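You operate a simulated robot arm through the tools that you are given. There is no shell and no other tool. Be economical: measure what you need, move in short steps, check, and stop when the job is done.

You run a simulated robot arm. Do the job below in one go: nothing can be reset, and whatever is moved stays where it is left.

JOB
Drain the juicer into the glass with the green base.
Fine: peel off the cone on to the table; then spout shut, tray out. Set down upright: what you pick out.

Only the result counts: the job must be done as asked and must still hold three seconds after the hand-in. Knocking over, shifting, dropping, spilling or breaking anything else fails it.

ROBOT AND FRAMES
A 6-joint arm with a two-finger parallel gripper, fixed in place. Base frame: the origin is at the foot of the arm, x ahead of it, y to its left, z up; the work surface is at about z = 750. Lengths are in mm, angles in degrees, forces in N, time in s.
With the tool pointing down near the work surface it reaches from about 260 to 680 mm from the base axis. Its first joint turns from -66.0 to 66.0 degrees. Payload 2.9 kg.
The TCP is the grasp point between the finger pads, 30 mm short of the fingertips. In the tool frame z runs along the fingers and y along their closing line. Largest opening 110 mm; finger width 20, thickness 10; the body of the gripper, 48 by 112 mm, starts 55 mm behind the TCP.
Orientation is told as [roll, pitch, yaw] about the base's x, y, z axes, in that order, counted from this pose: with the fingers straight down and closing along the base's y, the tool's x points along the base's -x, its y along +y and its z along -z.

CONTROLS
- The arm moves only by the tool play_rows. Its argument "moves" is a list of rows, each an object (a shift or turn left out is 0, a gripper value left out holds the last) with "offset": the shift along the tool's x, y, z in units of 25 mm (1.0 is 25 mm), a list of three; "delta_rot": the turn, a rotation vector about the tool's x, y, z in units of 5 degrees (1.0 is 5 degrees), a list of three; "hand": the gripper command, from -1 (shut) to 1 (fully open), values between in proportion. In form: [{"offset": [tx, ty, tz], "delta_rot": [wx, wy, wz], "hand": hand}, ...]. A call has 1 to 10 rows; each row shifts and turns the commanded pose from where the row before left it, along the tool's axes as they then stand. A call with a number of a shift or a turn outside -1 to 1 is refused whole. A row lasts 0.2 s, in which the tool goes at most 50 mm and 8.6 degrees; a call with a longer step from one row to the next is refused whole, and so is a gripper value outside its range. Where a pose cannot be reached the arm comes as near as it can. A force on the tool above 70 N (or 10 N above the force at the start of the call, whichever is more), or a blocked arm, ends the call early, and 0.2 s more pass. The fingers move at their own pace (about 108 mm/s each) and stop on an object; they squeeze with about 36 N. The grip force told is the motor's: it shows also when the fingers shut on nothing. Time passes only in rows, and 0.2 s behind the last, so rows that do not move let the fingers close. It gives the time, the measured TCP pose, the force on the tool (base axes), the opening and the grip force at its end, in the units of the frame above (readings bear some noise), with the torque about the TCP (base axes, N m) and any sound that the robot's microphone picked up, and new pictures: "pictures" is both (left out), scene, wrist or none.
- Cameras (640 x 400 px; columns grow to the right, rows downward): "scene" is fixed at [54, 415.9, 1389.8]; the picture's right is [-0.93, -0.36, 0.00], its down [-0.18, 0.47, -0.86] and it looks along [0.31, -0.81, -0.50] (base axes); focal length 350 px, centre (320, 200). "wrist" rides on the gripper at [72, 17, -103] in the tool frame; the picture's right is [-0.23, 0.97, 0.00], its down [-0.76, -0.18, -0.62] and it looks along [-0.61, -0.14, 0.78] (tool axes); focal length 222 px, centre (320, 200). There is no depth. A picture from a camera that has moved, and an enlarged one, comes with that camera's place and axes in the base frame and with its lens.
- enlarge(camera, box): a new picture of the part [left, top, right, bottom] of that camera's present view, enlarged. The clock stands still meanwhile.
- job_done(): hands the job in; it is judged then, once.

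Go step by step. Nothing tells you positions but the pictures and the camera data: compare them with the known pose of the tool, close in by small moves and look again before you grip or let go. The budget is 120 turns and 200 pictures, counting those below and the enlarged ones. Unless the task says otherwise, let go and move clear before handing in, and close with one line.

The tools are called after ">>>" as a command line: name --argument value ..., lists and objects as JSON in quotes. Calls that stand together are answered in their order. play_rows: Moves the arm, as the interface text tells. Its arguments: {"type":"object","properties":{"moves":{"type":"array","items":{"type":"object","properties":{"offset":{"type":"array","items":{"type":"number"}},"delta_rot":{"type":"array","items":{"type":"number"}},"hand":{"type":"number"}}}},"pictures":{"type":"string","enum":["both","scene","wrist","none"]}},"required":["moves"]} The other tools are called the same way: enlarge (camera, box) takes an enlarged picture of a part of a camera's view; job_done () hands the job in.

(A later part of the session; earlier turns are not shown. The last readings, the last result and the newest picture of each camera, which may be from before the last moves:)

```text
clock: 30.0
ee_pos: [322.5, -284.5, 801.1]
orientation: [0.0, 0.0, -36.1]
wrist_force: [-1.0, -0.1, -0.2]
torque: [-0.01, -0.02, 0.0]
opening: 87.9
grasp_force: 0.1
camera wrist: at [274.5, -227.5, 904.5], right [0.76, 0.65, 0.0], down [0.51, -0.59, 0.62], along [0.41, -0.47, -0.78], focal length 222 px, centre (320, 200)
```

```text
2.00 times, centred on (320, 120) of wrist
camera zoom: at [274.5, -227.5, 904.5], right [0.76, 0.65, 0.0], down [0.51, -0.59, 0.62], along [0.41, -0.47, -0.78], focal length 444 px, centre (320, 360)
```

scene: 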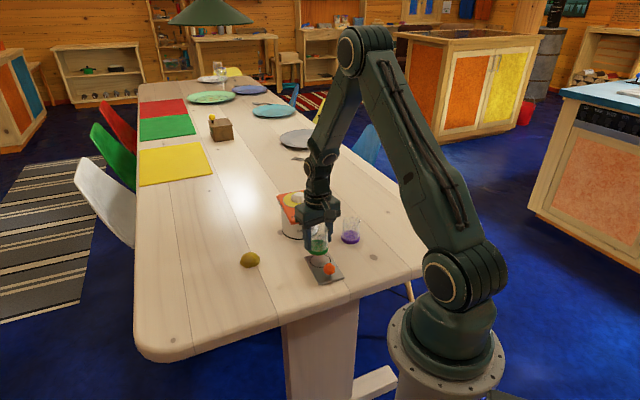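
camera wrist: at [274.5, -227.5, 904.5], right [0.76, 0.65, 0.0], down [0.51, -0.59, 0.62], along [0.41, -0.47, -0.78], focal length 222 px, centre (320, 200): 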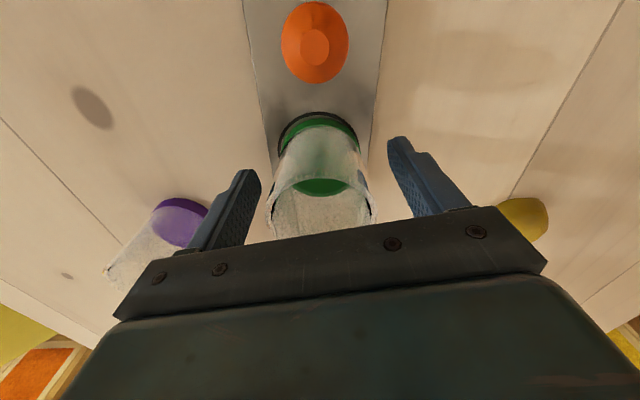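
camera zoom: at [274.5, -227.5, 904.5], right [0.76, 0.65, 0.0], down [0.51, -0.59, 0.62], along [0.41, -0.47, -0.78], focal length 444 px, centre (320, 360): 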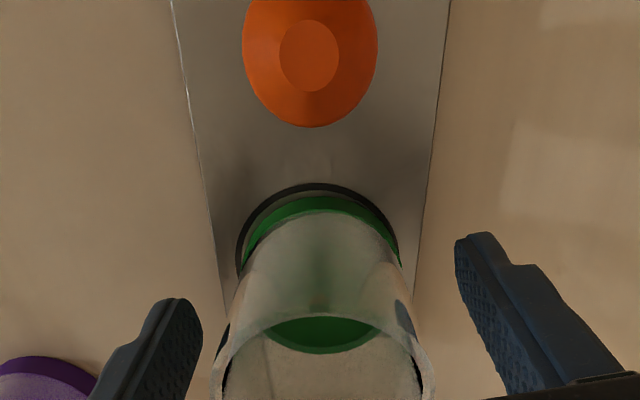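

The call was refused for one turn value above 1; repeating it with the turn split over more rows.

>>> play_rows --moves '[{"hand": 1, "offset": [0, 0, -0.5]}, {"offset": [0, 0, -0.9]}, {"offset": [0, 0, -0.9]}, {"offset": [0, 0, -1]}, {"offset": [0, 0, -0.7]}, {"offset": [0.87, 0.2, 0]}, {"offset": [0.86, 0.2, 0]}, {"offset": [0.86, 0.19, 0], "delta_rot": [0, 0, 0.7]}, {"delta_rot": [0, 0, 0.8]}, {"delta_rot": [0, 0, 0.8]}]'

>>> enlarge --camera "scene" --box '[265, 180, 375, 290]'

>>> enlarge --camera "wrist" --box '[220, 20, 420, 220]'

```text
clock: 32.2
ee_pos: [280.2, -234.1, 901.3]
orientation: [0.0, 0.0, -47.5]
wrist_force: [-0.2, -0.3, -0.1]
torque: [0.02, 0.0, -0.03]
opening: 110.1
grasp_force: 0.0
camera wrist: at [243.1, -168.4, 1004.5], right [0.87, 0.49, 0.0], down [0.38, -0.68, 0.62], along [0.3, -0.54, -0.78], focal length 222 px, centre (320, 200)
```

scene: 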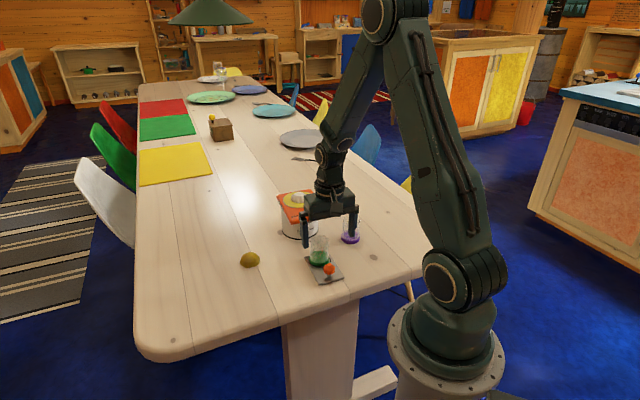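
wrist: 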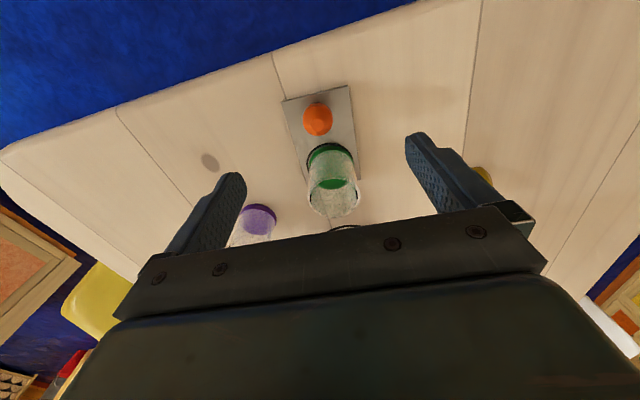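

```text
3.64 times, centred on (320, 235) of scene
camera zoom: at [53.9, 415.9, 1389.8], right [-0.93, -0.36, 0.0], down [-0.18, 0.47, -0.86], along [0.31, -0.81, -0.5], focal length 1272 px, centre (320, 73)
```

zoom: 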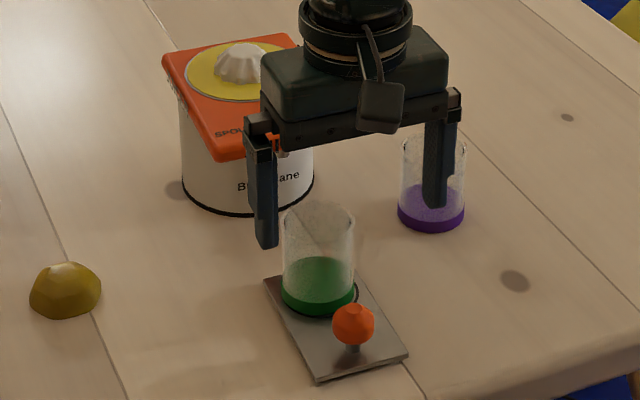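

```text
2.00 times, centred on (320, 120) of wrist
camera zoom: at [243.1, -168.4, 1004.5], right [0.87, 0.49, 0.0], down [0.38, -0.68, 0.62], along [0.3, -0.54, -0.78], focal length 444 px, centre (320, 360)
```

zoom: 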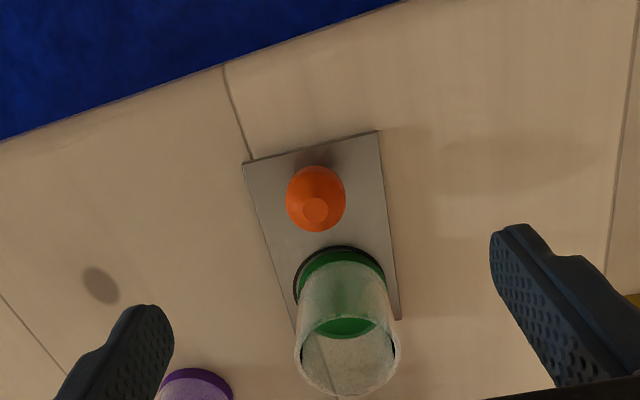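

Knob centre ≈ (277.5,-234,781). Descending onto it to z≈792.

>>> play_rows --moves '[{"offset": [0.07, -0.08, 0.5], "hand": 0.5}, {"offset": [0, 0, 0.9]}, {"offset": [0, 0, 0.9]}, {"offset": [0, 0, 0.9]}, {"offset": [0, 0, 0.8]}, {"offset": [0, 0, 0.35]}, {}]'

>>> enlarge --camera "scene" --box '[295, 215, 365, 290]'

```text
clock: 33.8
ee_pos: [276.6, -234.7, 792.7]
orientation: [0.0, 0.0, -47.5]
wrist_force: [0.1, -1.4, 0.0]
torque: [0.01, -0.03, -0.01]
opening: 82.7
grasp_force: 0.0
camera wrist: at [240.6, -168.5, 895.9], right [0.87, 0.49, 0.0], down [0.38, -0.68, 0.62], along [0.31, -0.54, -0.78], focal length 222 px, centre (320, 200)
```

scene: 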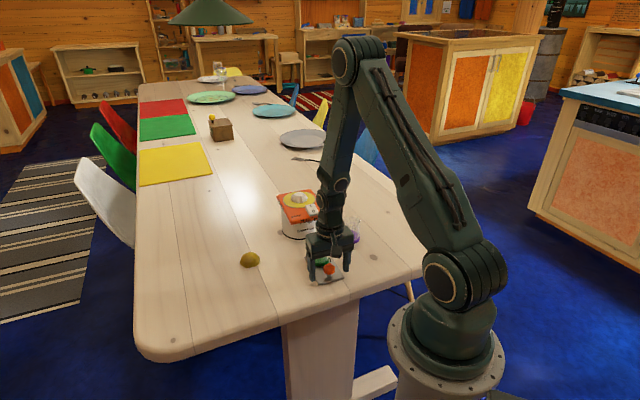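
wrist: 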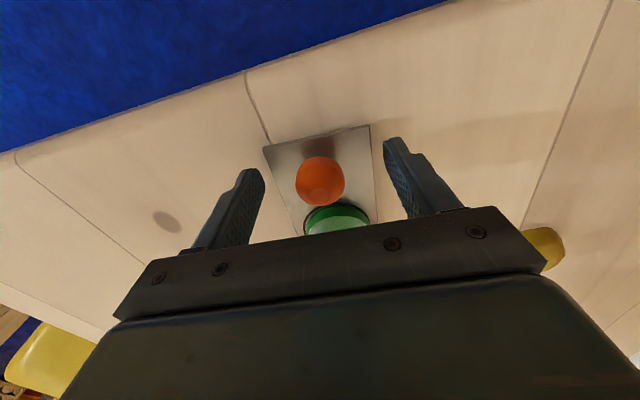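

```text
5.33 times, centred on (330, 252) of scene
camera zoom: at [54.0, 415.9, 1389.8], right [-0.93, -0.36, 0.0], down [-0.18, 0.47, -0.86], along [0.31, -0.81, -0.5], focal length 1866 px, centre (267, -80)
```

zoom: 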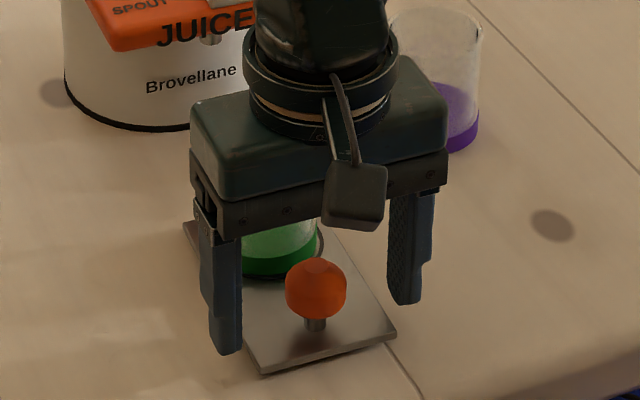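

Knob is between the pads. Closing gently on it.

>>> play_rows --moves '[{"offset": [-0.05, 0, 0], "hand": 0.0}, {"hand": -0.3}, {"hand": -0.5}, {"hand": -1}, {}, {}]' --pictures "wrist"

>>> enlarge --camera "scene" --box '[285, 195, 375, 290]'

```text
clock: 35.2
ee_pos: [277.3, -234.7, 792.1]
orientation: [0.1, -0.1, -47.5]
wrist_force: [-0.6, -1.3, 1.0]
torque: [-0.01, -0.02, -0.04]
opening: 28.6
grasp_force: 35.8
camera wrist: at [241.1, -169.4, 895.9], right [0.87, 0.49, 0.0], down [0.38, -0.68, 0.62], along [0.31, -0.54, -0.78], focal length 222 px, centre (320, 200)
```

wrist: 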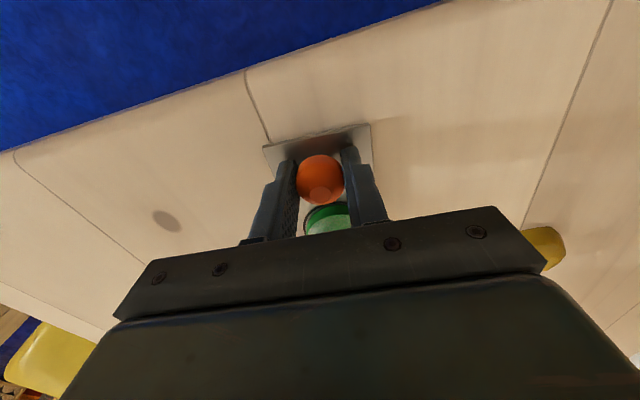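

```text
4.21 times, centred on (330, 242) of scene
camera zoom: at [53.9, 415.9, 1389.8], right [-0.93, -0.36, 0.0], down [-0.18, 0.47, -0.86], along [0.31, -0.81, -0.5], focal length 1473 px, centre (278, 21)
```

zoom: 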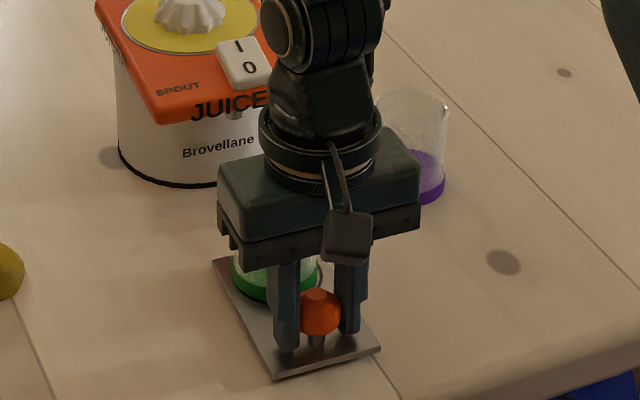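

Knob gripped. Sliding the tray slowly toward the juicer along its axis, in stages.

>>> play_rows --moves '[{"offset": [-0.08, 0, 0]}, {"offset": [-0.16, 0, 0]}, {"offset": [-0.2, 0, 0]}, {"offset": [-0.2, 0, 0]}, {"offset": [-0.2, 0, 0]}, {"offset": [-0.2, 0, 0]}, {"offset": [-0.2, 0, 0]}, {"offset": [-0.2, 0, 0]}, {"offset": [-0.16, 0, 0]}, {"offset": [-0.08, 0, 0]}]'

>>> enlarge --camera "scene" --box '[275, 185, 365, 280]'

```text
clock: 37.4
ee_pos: [305.5, -265.9, 791.6]
orientation: [0.0, 0.1, -47.5]
wrist_force: [0.5, 1.0, 3.8]
torque: [-0.1, -0.13, 0.04]
opening: 28.8
grasp_force: 36.0
camera wrist: at [269.5, -200.6, 895.7], right [0.87, 0.49, 0.0], down [0.38, -0.68, 0.62], along [0.31, -0.54, -0.78], focal length 222 px, centre (320, 200)
```

scene: 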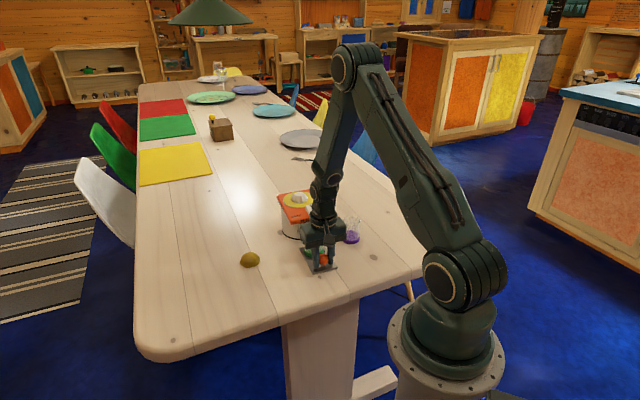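
wrist: 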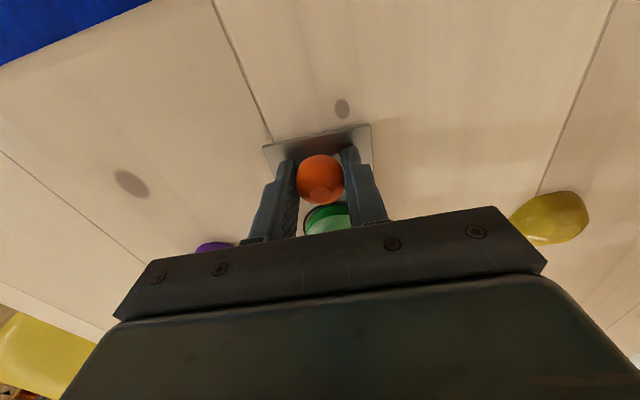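

```text
4.21 times, centred on (320, 232) of scene
camera zoom: at [53.9, 416.0, 1389.8], right [-0.93, -0.36, 0.0], down [-0.18, 0.47, -0.86], along [0.31, -0.81, -0.5], focal length 1473 px, centre (320, 63)
```

zoom: 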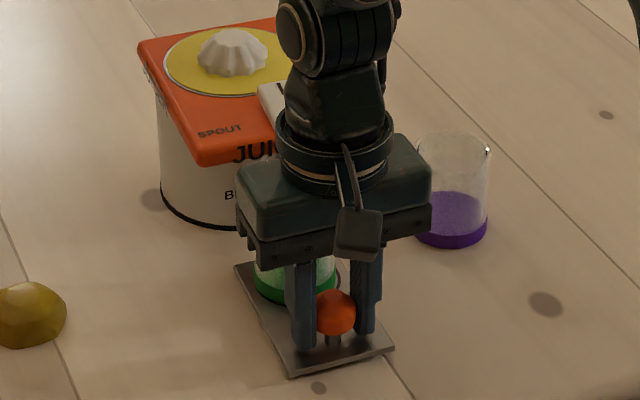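

The tray slides well and the glass rides upright. Continuing.

>>> play_rows --moves '[{"offset": [-0.08, 0, 0]}, {"offset": [-0.16, 0, 0]}, {"offset": [-0.2, 0, 0]}, {"offset": [-0.2, 0, 0]}, {"offset": [-0.2, 0, 0]}, {"offset": [-0.2, 0, 0]}, {"offset": [-0.16, 0, 0]}, {"offset": [-0.08, 0, 0]}, {}]'

>>> enlarge --camera "scene" --box '[275, 185, 365, 280]'

```text
clock: 39.4
ee_pos: [326.9, -290.3, 793.4]
orientation: [0.0, 0.1, -47.5]
wrist_force: [-1.3, -0.2, 4.0]
torque: [0.1, 0.12, -0.03]
opening: 28.9
grasp_force: 35.9
camera wrist: at [290.8, -224.4, 895.7], right [0.87, 0.49, 0.0], down [0.38, -0.68, 0.62], along [0.3, -0.54, -0.78], focal length 222 px, centre (320, 200)
```

scene: 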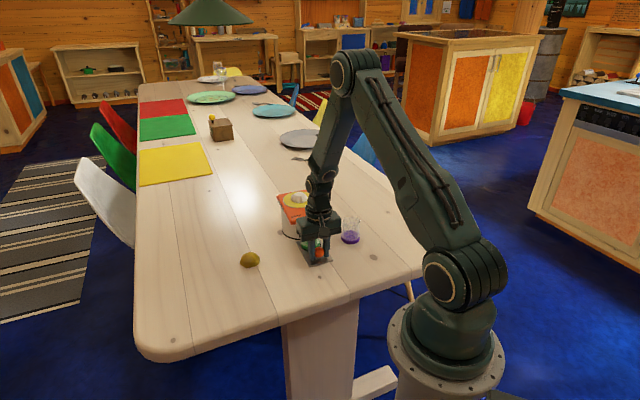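
wrist: 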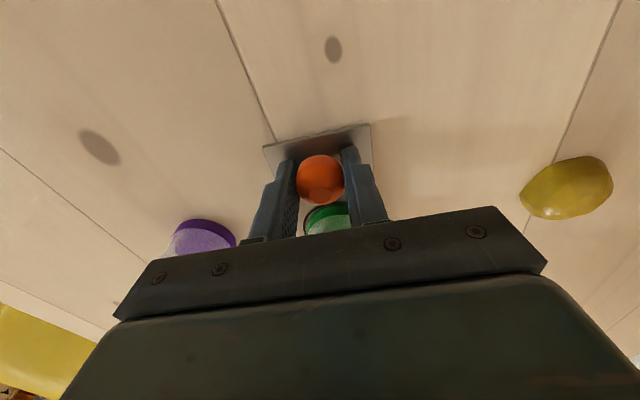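

```text
4.21 times, centred on (320, 232) of scene
camera zoom: at [53.9, 415.9, 1389.8], right [-0.93, -0.36, 0.0], down [-0.18, 0.47, -0.86], along [0.31, -0.81, -0.5], focal length 1473 px, centre (320, 63)
```

zoom: 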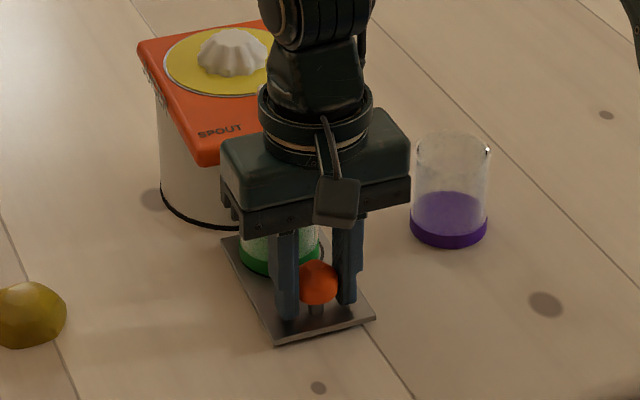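

About 75 mm travelled; the tray front is close to the juicer. Nudging in small steps while watching the force.

>>> play_rows --moves '[{"offset": [-0.1, 0, 0]}, {"offset": [-0.1, 0, 0]}, {}]' --pictures "none"

>>> play_rows --moves '[{"offset": [-0.1, 0, 0]}, {"offset": [-0.06, 0, 0]}, {}]' --pictures "none"

>>> enlarge --camera "scene" --box '[275, 185, 355, 265]'

```text
clock: 40.2
ee_pos: [331.0, -293.7, 792.9]
orientation: [0.0, 0.0, -47.6]
wrist_force: [-1.5, -1.4, 1.7]
torque: [0.18, 0.22, -0.05]
opening: 28.8
grasp_force: 35.9
```

```text
clock: 41.0
ee_pos: [332.5, -296.5, 791.8]
orientation: [0.0, 0.2, -47.5]
wrist_force: [-4.1, -3.5, 0.3]
torque: [-0.1, -0.04, -0.14]
opening: 28.7
grasp_force: 35.8
```

```text
5.00 times, centred on (315, 225) of scene
camera zoom: at [53.9, 415.8, 1389.8], right [-0.93, -0.36, 0.0], down [-0.18, 0.47, -0.86], along [0.31, -0.81, -0.5], focal length 1749 px, centre (345, 75)
```

zoom: 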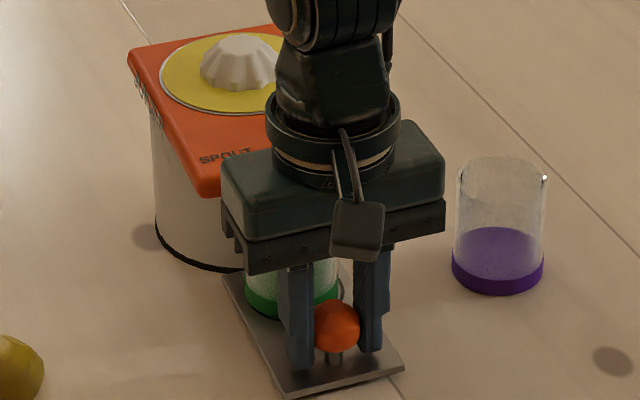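

>>> play_rows --moves '[{"offset": [-0.1, 0, 0]}, {"offset": [-0.06, 0, 0]}, {}]' --pictures "none"

>>> play_rows --moves '[{"offset": [-0.08, 0, 0]}, {}]' --pictures "none"

>>> enlarge --camera "scene" --box '[275, 185, 355, 265]'

```text
clock: 41.8
ee_pos: [335.3, -297.4, 791.2]
orientation: [-0.1, 0.2, -47.4]
wrist_force: [-12.0, 10.9, 8.6]
torque: [0.0, -0.04, 0.02]
opening: 29.0
grasp_force: 36.1
```

```text
clock: 42.4
ee_pos: [335.8, -298.8, 793.7]
orientation: [0.1, 0.4, -47.4]
wrist_force: [-13.0, 16.8, 8.5]
torque: [0.34, 0.38, 0.03]
opening: 29.1
grasp_force: 36.1
```

```text
5.00 times, centred on (315, 225) of scene
camera zoom: at [53.6, 416.4, 1389.7], right [-0.93, -0.36, 0.0], down [-0.18, 0.47, -0.86], along [0.31, -0.81, -0.5], focal length 1749 px, centre (345, 75)
```

zoom: 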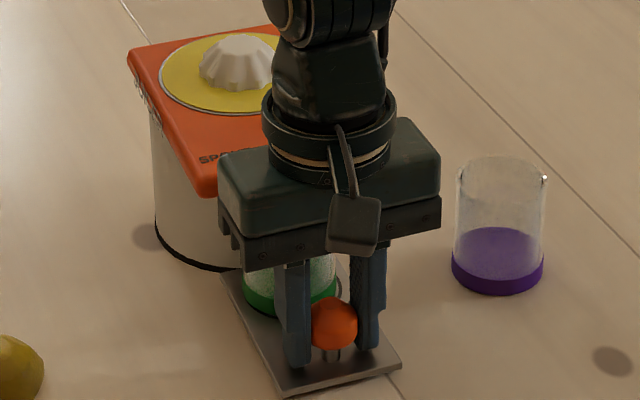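

The tray hit its stop (~21 N). Easing off the push and releasing the knob.

>>> play_rows --moves '[{"offset": [0.08, 0, 0]}, {"offset": [0.04, 0, 0]}, {"hand": -0.4}, {"hand": 0.1}, {"hand": 0.4}, {}]' --pictures "wrist"

>>> enlarge --camera "scene" --box '[275, 185, 355, 265]'

```text
clock: 43.8
ee_pos: [335.6, -299.4, 792.3]
orientation: [0.0, -0.1, -47.5]
wrist_force: [0.1, 0.1, -0.9]
torque: [-0.03, -0.02, 0.0]
opening: 77.1
grasp_force: 0.0
camera wrist: at [298.9, -232.9, 895.6], right [0.87, 0.49, 0.0], down [0.38, -0.68, 0.62], along [0.31, -0.54, -0.78], focal length 222 px, centre (320, 200)
```

wrist: 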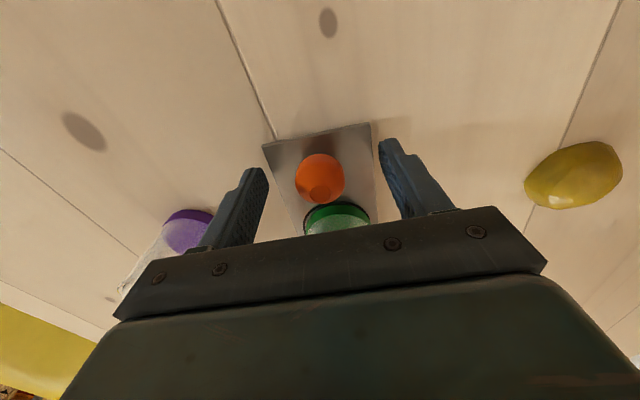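

```text
5.00 times, centred on (315, 225) of scene
camera zoom: at [54.0, 415.9, 1389.8], right [-0.93, -0.36, 0.0], down [-0.18, 0.47, -0.86], along [0.31, -0.81, -0.5], focal length 1749 px, centre (345, 75)
```

zoom: 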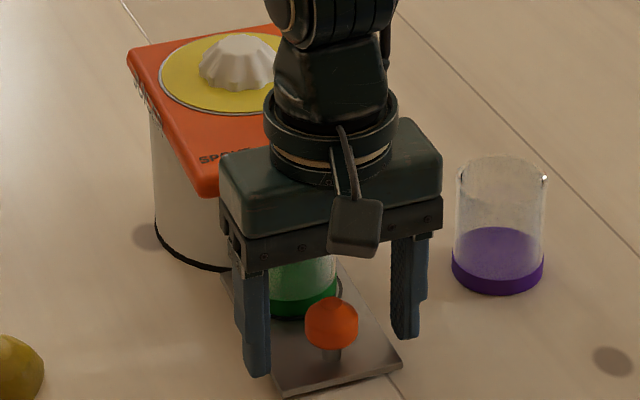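

Released. Rising clear and stepping back to inspect the glass under the spout.

>>> play_rows --moves '[{"offset": [0.2, 0, -0.4]}, {"offset": [0.4, 0, -0.9]}, {"offset": [0.6, 0, -0.9]}, {"offset": [0.6, 0, -0.9]}, {"offset": [0.6, 0, -0.9]}, {"offset": [0.6, 0, -0.9]}, {"offset": [0.5, 0, -0.9]}, {"offset": [0.5, 0, -0.9]}, {}]'

>>> enlarge --camera "scene" --box '[270, 180, 360, 270]'

>>> enlarge --camera "wrist" --box '[220, 40, 440, 230]'

```text
clock: 45.8
ee_pos: [268.7, -225.2, 959.9]
orientation: [0.1, 0.0, -47.4]
wrist_force: [0.4, -1.0, -0.2]
torque: [-0.01, 0.05, -0.04]
opening: 77.0
grasp_force: 0.1
camera wrist: at [232.3, -159.9, 1063.4], right [0.87, 0.49, 0.0], down [0.38, -0.68, 0.62], along [0.31, -0.54, -0.78], focal length 222 px, centre (320, 200)
```

scene: 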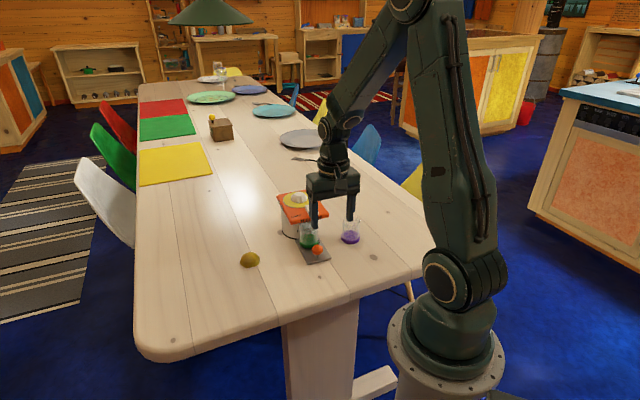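
wrist: 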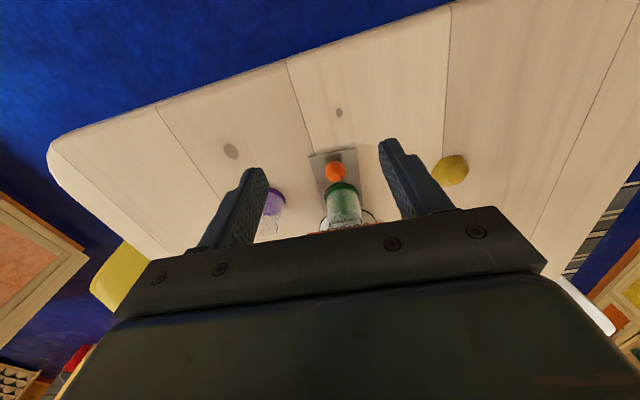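

```text
4.44 times, centred on (315, 225) of scene
camera zoom: at [53.9, 415.9, 1389.8], right [-0.93, -0.36, 0.0], down [-0.18, 0.47, -0.86], along [0.31, -0.81, -0.5], focal length 1555 px, centre (342, 89)
```

zoom: 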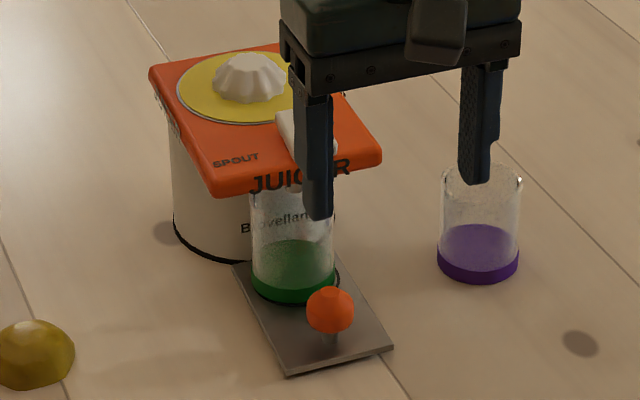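

```text
2.11 times, centred on (330, 135) of wrist
camera zoom: at [232.3, -159.9, 1063.4], right [0.87, 0.49, 0.0], down [0.38, -0.68, 0.62], along [0.31, -0.54, -0.78], focal length 468 px, centre (299, 337)
```

zoom: 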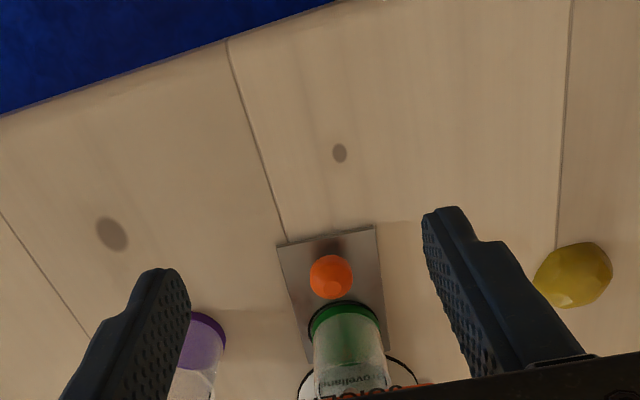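

The glass stands upright under the spout. Now closing the fingers and moving above the rocker's "I" end, estimated at (385,-373,875).

>>> play_rows --moves '[{"offset": [-0.94, -0.071, 0], "hand": -1}, {"offset": [-0.94, -0.071, 0]}, {"offset": [-0.94, -0.071, 0]}, {"offset": [-0.94, -0.071, 0]}, {"offset": [-0.94, -0.071, 0]}, {"offset": [-0.94, -0.071, 0]}, {"offset": [-0.94, -0.071, 0]}, {"offset": [-0.92, -0.071, 0]}, {}]'

>>> enlarge --camera "scene" --box '[270, 180, 350, 260]'

>>> enlarge --camera "wrist" --box '[230, 60, 430, 220]'

```text
clock: 47.8
ee_pos: [382.3, -373.0, 960.2]
orientation: [0.0, 0.0, -47.5]
wrist_force: [-0.4, -0.1, 0.3]
torque: [0.01, 0.03, 0.0]
opening: 0.0
grasp_force: 35.8
camera wrist: at [346.9, -307.5, 1062.8], right [0.87, 0.49, 0.0], down [0.38, -0.68, 0.62], along [0.31, -0.54, -0.78], focal length 222 px, centre (320, 200)
```

scene: 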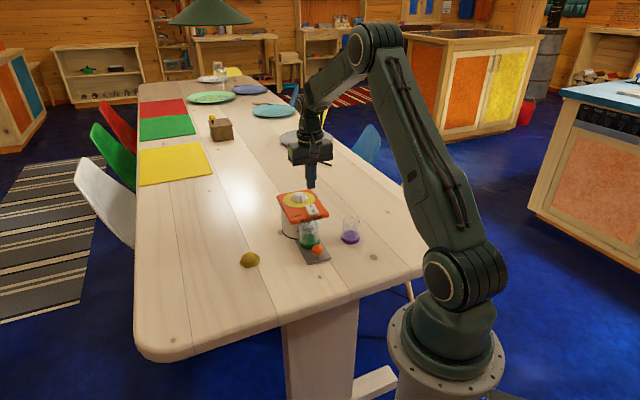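
wrist: 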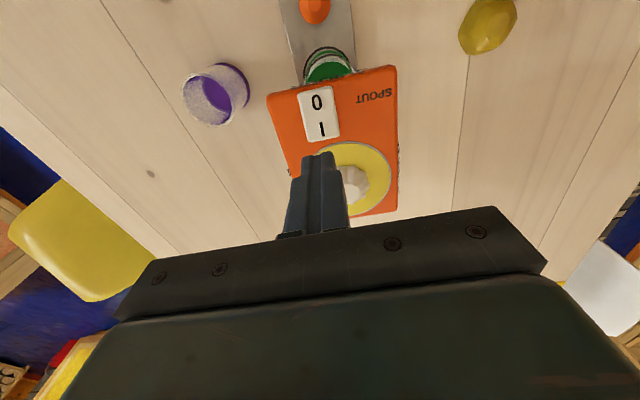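

```text
5.00 times, centred on (310, 220) of scene
camera zoom: at [54.0, 415.9, 1389.8], right [-0.93, -0.36, 0.0], down [-0.18, 0.47, -0.86], along [0.31, -0.81, -0.5], focal length 1749 px, centre (370, 100)
```

zoom: 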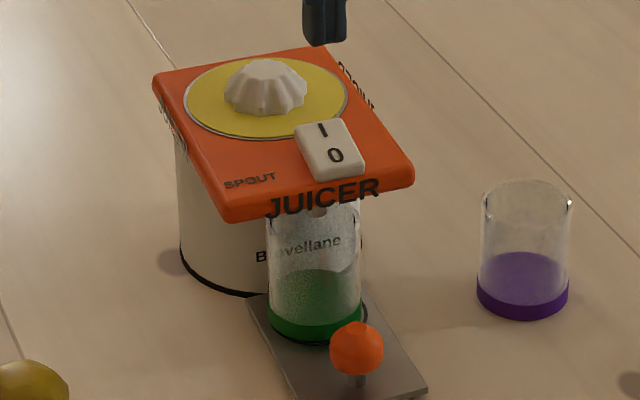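

```text
2.50 times, centred on (330, 140) of wrist
camera zoom: at [346.9, -307.5, 1062.8], right [0.87, 0.49, 0.0], down [0.38, -0.68, 0.62], along [0.31, -0.54, -0.78], focal length 555 px, centre (295, 350)
```

zoom: 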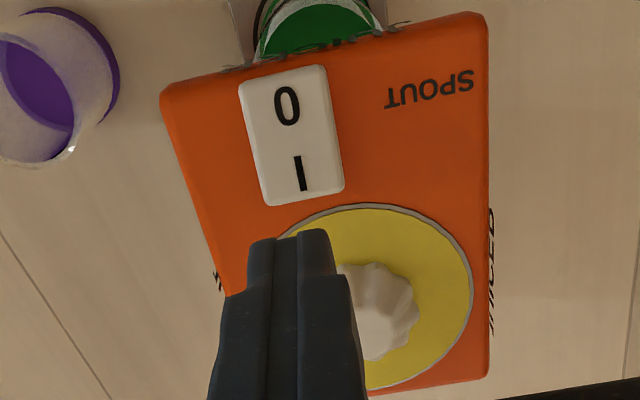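

The rocker "I" end is around (386,-370). Adjusting and descending to just above it.

>>> play_rows --moves '[{"offset": [-0.03, 0.18, 0.4]}, {"offset": [0, 0, 0.8]}, {"offset": [0, 0, 0.6]}, {}]' --pictures "none"

>>> enlarge --camera "scene" --box '[275, 175, 345, 245]'

>>> enlarge --camera "wrist" --box '[230, 60, 430, 220]'

```text
clock: 48.8
ee_pos: [387.7, -369.2, 914.6]
orientation: [0.0, 0.0, -47.6]
wrist_force: [-0.2, -0.2, 0.2]
torque: [-0.01, 0.03, -0.01]
opening: 0.0
grasp_force: 36.0
```

```text
5.71 times, centred on (310, 210) of scene
camera zoom: at [54.0, 415.9, 1389.8], right [-0.93, -0.36, 0.0], down [-0.18, 0.47, -0.86], along [0.31, -0.81, -0.5], focal length 1999 px, centre (377, 143)
```

zoom: 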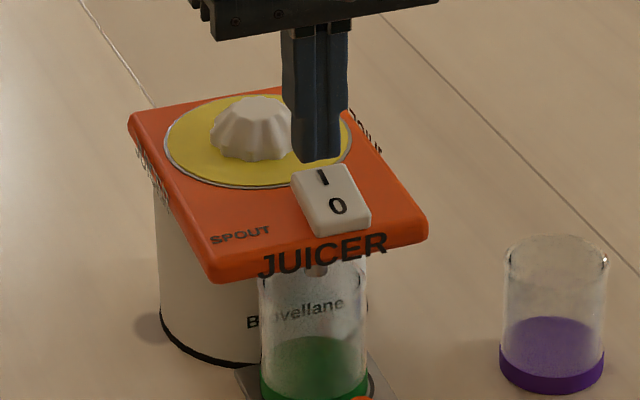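

```text
2.50 times, centred on (330, 140) of wrist
camera zoom: at [351.3, -304.8, 1017.6], right [0.87, 0.49, 0.0], down [0.38, -0.68, 0.62], along [0.31, -0.54, -0.78], focal length 555 px, centre (295, 350)
```

zoom: 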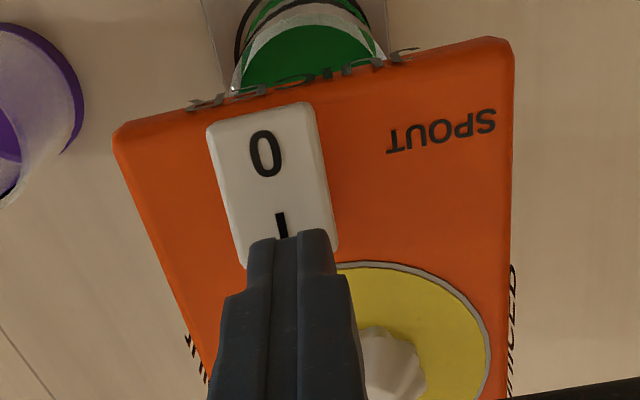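

Over the "I" end. Pressing down in small steps, listening for a click.

>>> play_rows --moves '[{"offset": [0, 0, 0.15]}, {"offset": [0, 0, 0.1]}, {}]' --pictures "none"

>>> play_rows --moves '[{"offset": [0, 0, 0.1]}, {}]' --pictures "none"

>>> enlarge --camera "scene" --box '[275, 175, 345, 245]'

```text
clock: 49.6
ee_pos: [388.2, -371.3, 908.4]
orientation: [0.0, 0.0, -47.6]
wrist_force: [0.5, 0.0, -0.2]
torque: [0.02, 0.02, 0.03]
opening: 0.0
grasp_force: 36.0
```

```text
clock: 50.2
ee_pos: [387.8, -370.2, 905.6]
orientation: [0.0, 0.0, -47.5]
wrist_force: [0.3, -0.5, -0.1]
torque: [-0.02, 0.01, 0.01]
opening: 0.0
grasp_force: 35.7
```

```text
5.71 times, centred on (310, 210) of scene
camera zoom: at [54.0, 415.9, 1389.8], right [-0.93, -0.36, 0.0], down [-0.18, 0.47, -0.86], along [0.31, -0.81, -0.5], focal length 1999 px, centre (377, 143)
```

zoom: 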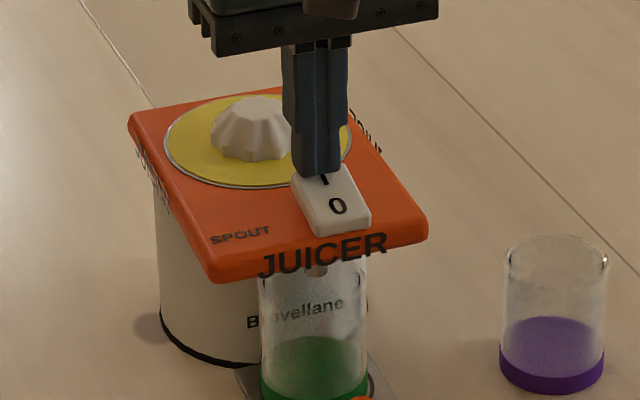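

>>> play_rows --moves '[{"offset": [0, 0, 0.08]}, {"offset": [0, 0, 0.05]}, {}]' --pictures "none"

>>> enlarge --camera "scene" --box '[275, 175, 345, 245]'

```text
clock: 51.0
ee_pos: [388.2, -371.8, 902.8]
orientation: [0.0, -0.1, -47.5]
wrist_force: [0.5, -0.7, 2.1]
torque: [-0.09, -0.01, -0.01]
opening: 0.0
grasp_force: 35.9
```

```text
5.71 times, centred on (310, 210) of scene
camera zoom: at [53.9, 415.9, 1389.8], right [-0.93, -0.36, 0.0], down [-0.18, 0.47, -0.86], along [0.31, -0.81, -0.5], focal length 1999 px, centre (377, 143)
```

zoom: 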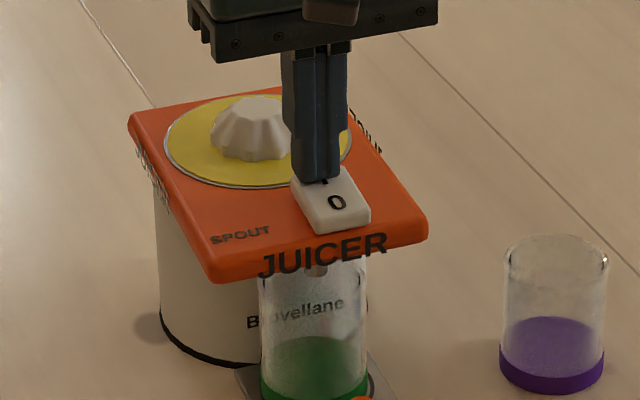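

Contact; the rocker is starting to tilt. Pressing a little further.

>>> play_rows --moves '[{"offset": [0, 0, 0.08]}, {}]' --pictures "none"

>>> play_rows --moves '[{"offset": [0, 0, 0.08]}, {}]' --pictures "none"

>>> enlarge --camera "scene" --box '[275, 175, 345, 265]'

```text
clock: 51.6
ee_pos: [388.0, -371.2, 899.9]
orientation: [0.0, 0.0, -47.6]
wrist_force: [0.8, -1.8, 6.1]
torque: [0.05, 0.06, 0.06]
opening: 0.1
grasp_force: 36.1
```

```text
clock: 52.2
ee_pos: [387.5, -371.1, 899.7]
orientation: [0.0, -0.2, -47.6]
wrist_force: [-0.4, -2.6, 20.3]
torque: [0.06, 0.13, -0.01]
opening: 0.0
grasp_force: 36.1
```

```text
4.44 times, centred on (310, 220) of scene
camera zoom: at [53.7, 416.1, 1389.7], right [-0.93, -0.36, 0.0], down [-0.18, 0.47, -0.86], along [0.31, -0.81, -0.5], focal length 1555 px, centre (364, 111)
```

zoom: 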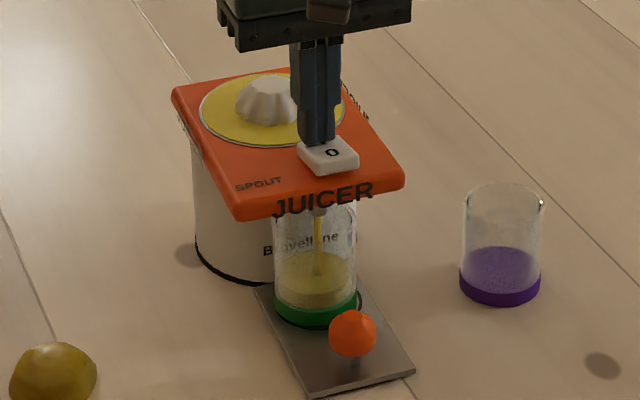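

The spout is open and juice is flowing into the glass. Lifting and moving over the "0" end to be ready while watching the level.

>>> play_rows --moves '[{"offset": [0, 0, -0.5]}, {"offset": [0, 0, -0.5]}, {"offset": [0.6, 0, 0]}, {"offset": [0.57, 0, 0]}]' --pictures "none"

>>> enlarge --camera "scene" --box '[275, 175, 345, 265]'

>>> enlarge --camera "wrist" --box '[230, 60, 430, 220]'

```text
clock: 53.2
ee_pos: [367.1, -348.3, 922.7]
orientation: [-0.1, 0.1, -47.5]
wrist_force: [-0.2, 0.5, 0.1]
torque: [-0.03, 0.01, 0.0]
opening: 0.0
grasp_force: 36.1
```

```text
4.44 times, centred on (310, 220) of scene
camera zoom: at [54.0, 415.9, 1389.8], right [-0.93, -0.36, 0.0], down [-0.18, 0.47, -0.86], along [0.31, -0.81, -0.5], focal length 1555 px, centre (364, 111)
```

zoom: 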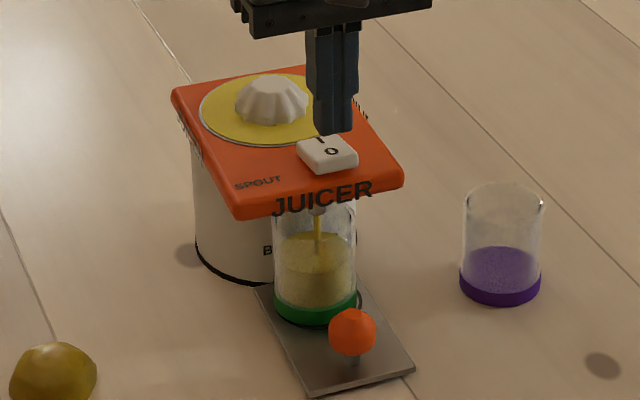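

```text
2.50 times, centred on (330, 140) of wrist
camera zoom: at [331.6, -283.4, 1027.1], right [0.87, 0.49, 0.0], down [0.38, -0.68, 0.62], along [0.31, -0.54, -0.78], focal length 555 px, centre (295, 350)
```

zoom: 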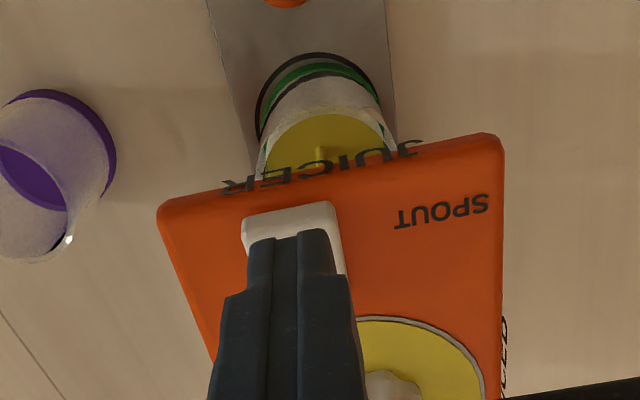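

>>> play_rows --moves '[{"offset": [0, 0, 0.25]}]' --pictures "none"

>>> enlarge --camera "scene" --box '[275, 175, 345, 265]'

```text
clock: 53.6
ee_pos: [368.3, -349.5, 917.6]
orientation: [-0.1, 0.1, -47.4]
wrist_force: [0.4, 0.6, -0.5]
torque: [0.0, 0.0, -0.03]
opening: 0.0
grasp_force: 36.2
```

```text
4.44 times, centred on (310, 220) of scene
camera zoom: at [54.0, 415.9, 1389.8], right [-0.93, -0.36, 0.0], down [-0.18, 0.47, -0.86], along [0.31, -0.81, -0.5], focal length 1555 px, centre (364, 111)
```

zoom: 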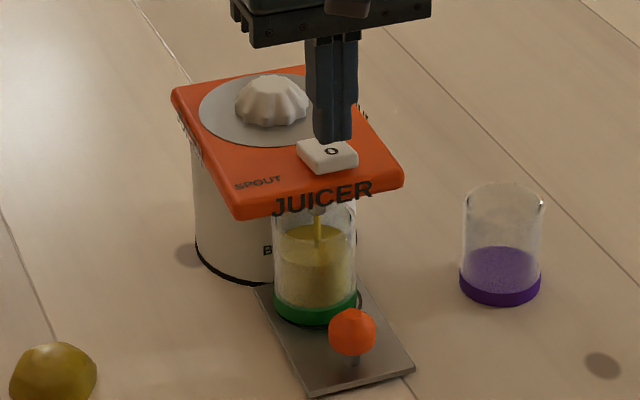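

The dish has turned grey (emptied); nearly drained. Waiting a bit more.

>>> play_rows --moves '[{}]' --pictures "none"

>>> enlarge --camera "scene" --box '[275, 175, 345, 265]'

```text
clock: 54.0
ee_pos: [368.4, -348.7, 918.5]
orientation: [0.0, 0.0, -47.5]
wrist_force: [-0.1, -0.1, -0.1]
torque: [0.01, 0.02, 0.0]
opening: 0.0
grasp_force: 35.8
```

```text
4.44 times, centred on (310, 220) of scene
camera zoom: at [54.0, 415.9, 1389.8], right [-0.93, -0.36, 0.0], down [-0.18, 0.47, -0.86], along [0.31, -0.81, -0.5], focal length 1555 px, centre (364, 111)
```

zoom: 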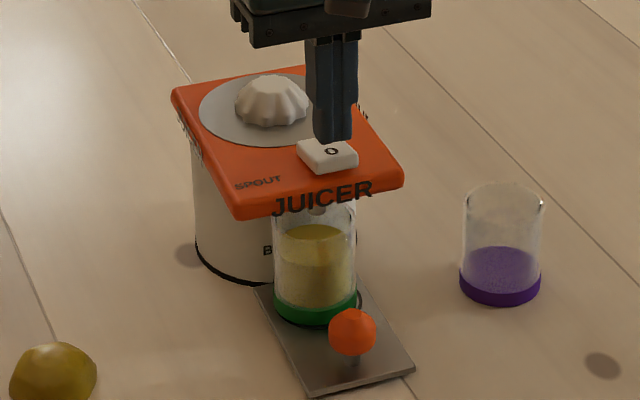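

The stream has stopped: the juicer is drained. Now pressing the "0" end.

>>> play_rows --moves '[{"offset": [0, 0, 0.2]}, {"offset": [0, 0, 0.15]}, {"offset": [0, 0, 0.1]}, {}]' --pictures "none"

>>> enlarge --camera "scene" --box '[275, 175, 345, 265]'

```text
clock: 55.0
ee_pos: [369.1, -347.8, 906.4]
orientation: [0.0, -0.1, -47.5]
wrist_force: [0.3, 0.5, 0.4]
torque: [-0.02, 0.01, -0.03]
opening: 0.0
grasp_force: 35.7
```

```text
4.44 times, centred on (310, 220) of scene
camera zoom: at [54.0, 415.9, 1389.8], right [-0.93, -0.36, 0.0], down [-0.18, 0.47, -0.86], along [0.31, -0.81, -0.5], focal length 1555 px, centre (364, 111)
```

zoom: 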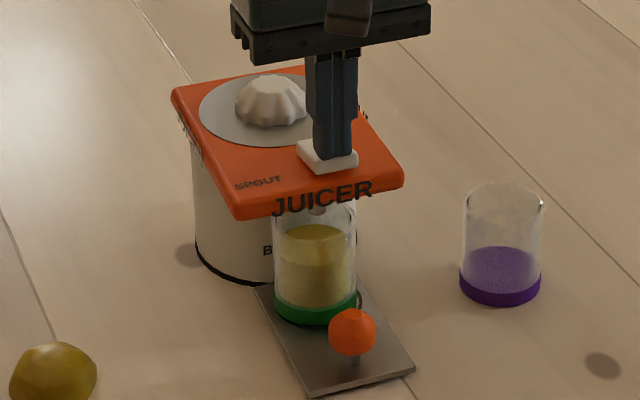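

>>> play_rows --moves '[{"offset": [0, 0, 0.12]}, {"offset": [0, 0, 0.08]}, {}]' --pictures "none"

>>> play_rows --moves '[{"offset": [0, 0, 0.07]}, {}]' --pictures "none"

>>> enlarge --camera "scene" --box '[275, 175, 345, 265]'

```text
clock: 55.8
ee_pos: [367.7, -348.7, 900.8]
orientation: [-0.1, 0.0, -47.6]
wrist_force: [-0.2, 0.5, 0.6]
torque: [0.0, 0.0, 0.01]
opening: 0.0
grasp_force: 36.3
```

```text
clock: 56.4
ee_pos: [368.8, -349.7, 900.7]
orientation: [0.0, 0.0, -47.6]
wrist_force: [-0.7, 0.7, 4.4]
torque: [-0.03, -0.03, -0.02]
opening: 0.0
grasp_force: 36.7
```

```text
4.44 times, centred on (310, 220) of scene
camera zoom: at [53.9, 416.0, 1389.8], right [-0.93, -0.36, 0.0], down [-0.18, 0.47, -0.86], along [0.31, -0.81, -0.5], focal length 1555 px, centre (364, 111)
```

zoom: 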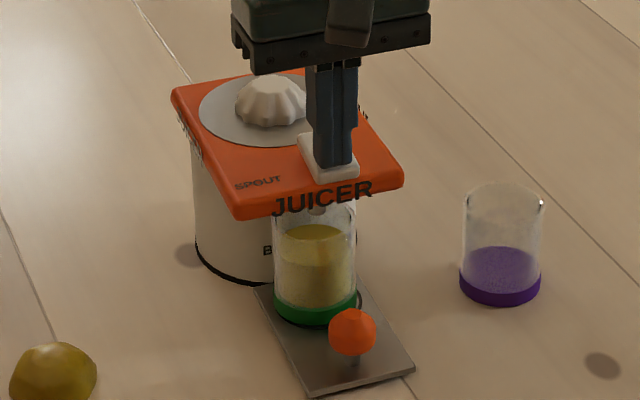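

The rocker has tilted toward "0". A touch more pressure, then lift and check.

>>> play_rows --moves '[{"offset": [0, 0, 0.07]}, {}, {"offset": [0, 0, -0.4]}, {"offset": [0, 0, -0.8]}, {"offset": [0, 0, -0.9]}, {"offset": [0.5, 0, -0.5]}, {"offset": [0.8, 0, 0]}, {"offset": [0.8, 0, 0]}]' --pictures "wrist"

>>> enlarge --camera "scene" --box '[275, 175, 345, 265]'

>>> enlarge --camera "wrist" --box '[230, 60, 430, 220]'

```text
clock: 58.2
ee_pos: [333.6, -309.1, 962.9]
orientation: [0.1, 0.0, -47.5]
wrist_force: [0.2, -0.3, 0.6]
torque: [-0.01, 0.01, 0.02]
opening: 0.0
grasp_force: 36.1
camera wrist: at [296.4, -244.0, 1066.4], right [0.87, 0.49, 0.0], down [0.38, -0.68, 0.62], along [0.31, -0.54, -0.78], focal length 222 px, centre (320, 200)
```

wrist: 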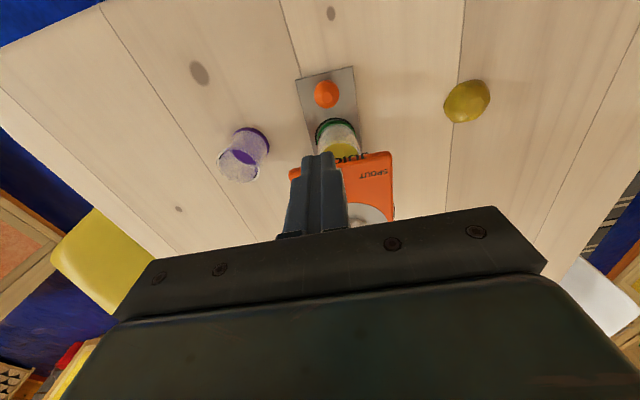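

```text
4.44 times, centred on (310, 220) of scene
camera zoom: at [54.0, 415.9, 1389.8], right [-0.93, -0.36, 0.0], down [-0.18, 0.47, -0.86], along [0.31, -0.81, -0.5], focal length 1555 px, centre (364, 111)
```

zoom: 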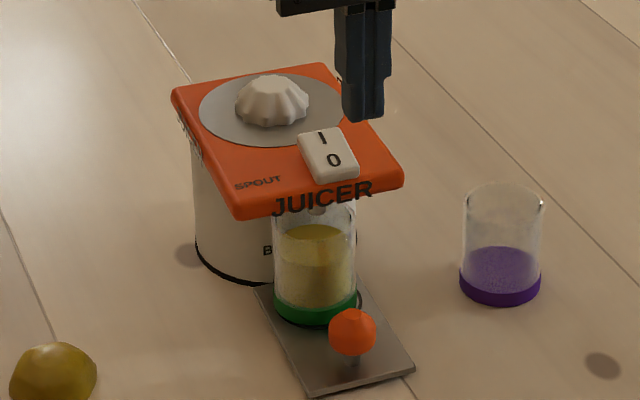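

```text
2.50 times, centred on (330, 140) of wrist
camera zoom: at [296.4, -244.0, 1066.4], right [0.87, 0.49, 0.0], down [0.38, -0.68, 0.62], along [0.31, -0.54, -0.78], focal length 555 px, centre (295, 350)
```

zoom: 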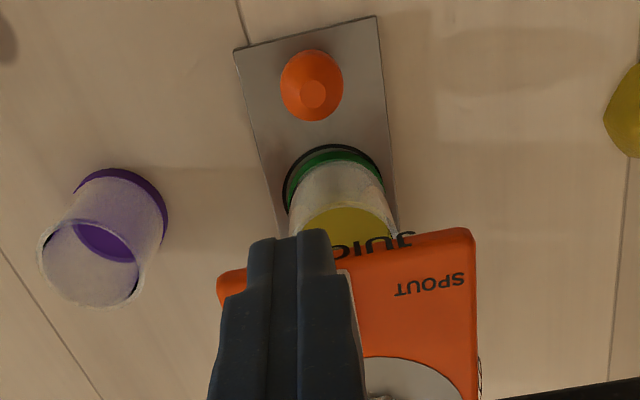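

The spout is shut (rocker as at start). Now back to the knob at (336,-299) to pull the tray out.

>>> play_rows --moves '[{"offset": [0.23, 0.32, 0], "hand": 0.4}, {"offset": [0, 0, 0.8]}, {"offset": [0, 0, 0.9]}, {"offset": [0, 0, 0.9]}, {"offset": [0, 0, 0.9]}, {"offset": [0, 0, 0.9]}, {}]'

>>> enlarge --camera "scene" --box '[275, 175, 355, 265]'

```text
clock: 59.8
ee_pos: [334.2, -300.7, 852.0]
orientation: [0.0, 0.0, -47.4]
wrist_force: [0.6, -1.2, 1.0]
torque: [0.0, 0.01, 0.0]
opening: 77.1
grasp_force: 0.1
camera wrist: at [298.7, -234.7, 955.9], right [0.87, 0.49, 0.0], down [0.38, -0.68, 0.62], along [0.31, -0.54, -0.78], focal length 222 px, centre (320, 200)
```

scene: 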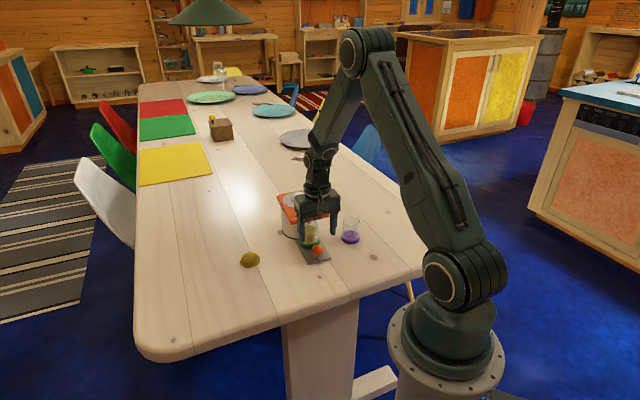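
wrist: 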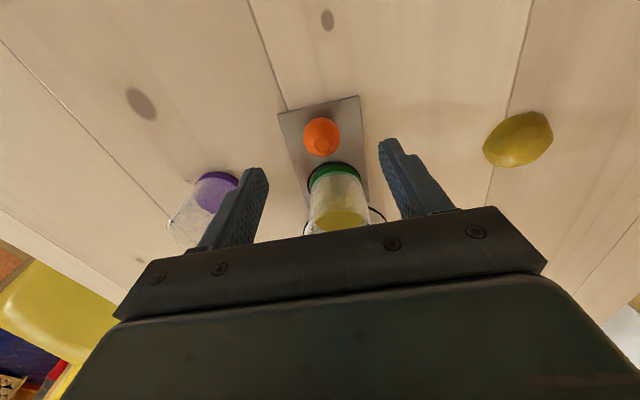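

```text
4.44 times, centred on (315, 220) of scene
camera zoom: at [54.0, 415.9, 1389.8], right [-0.93, -0.36, 0.0], down [-0.18, 0.47, -0.86], along [0.31, -0.81, -0.5], focal length 1555 px, centre (342, 111)
```

zoom: 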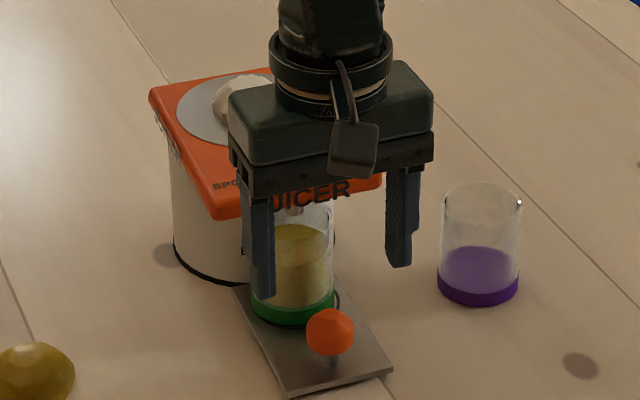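

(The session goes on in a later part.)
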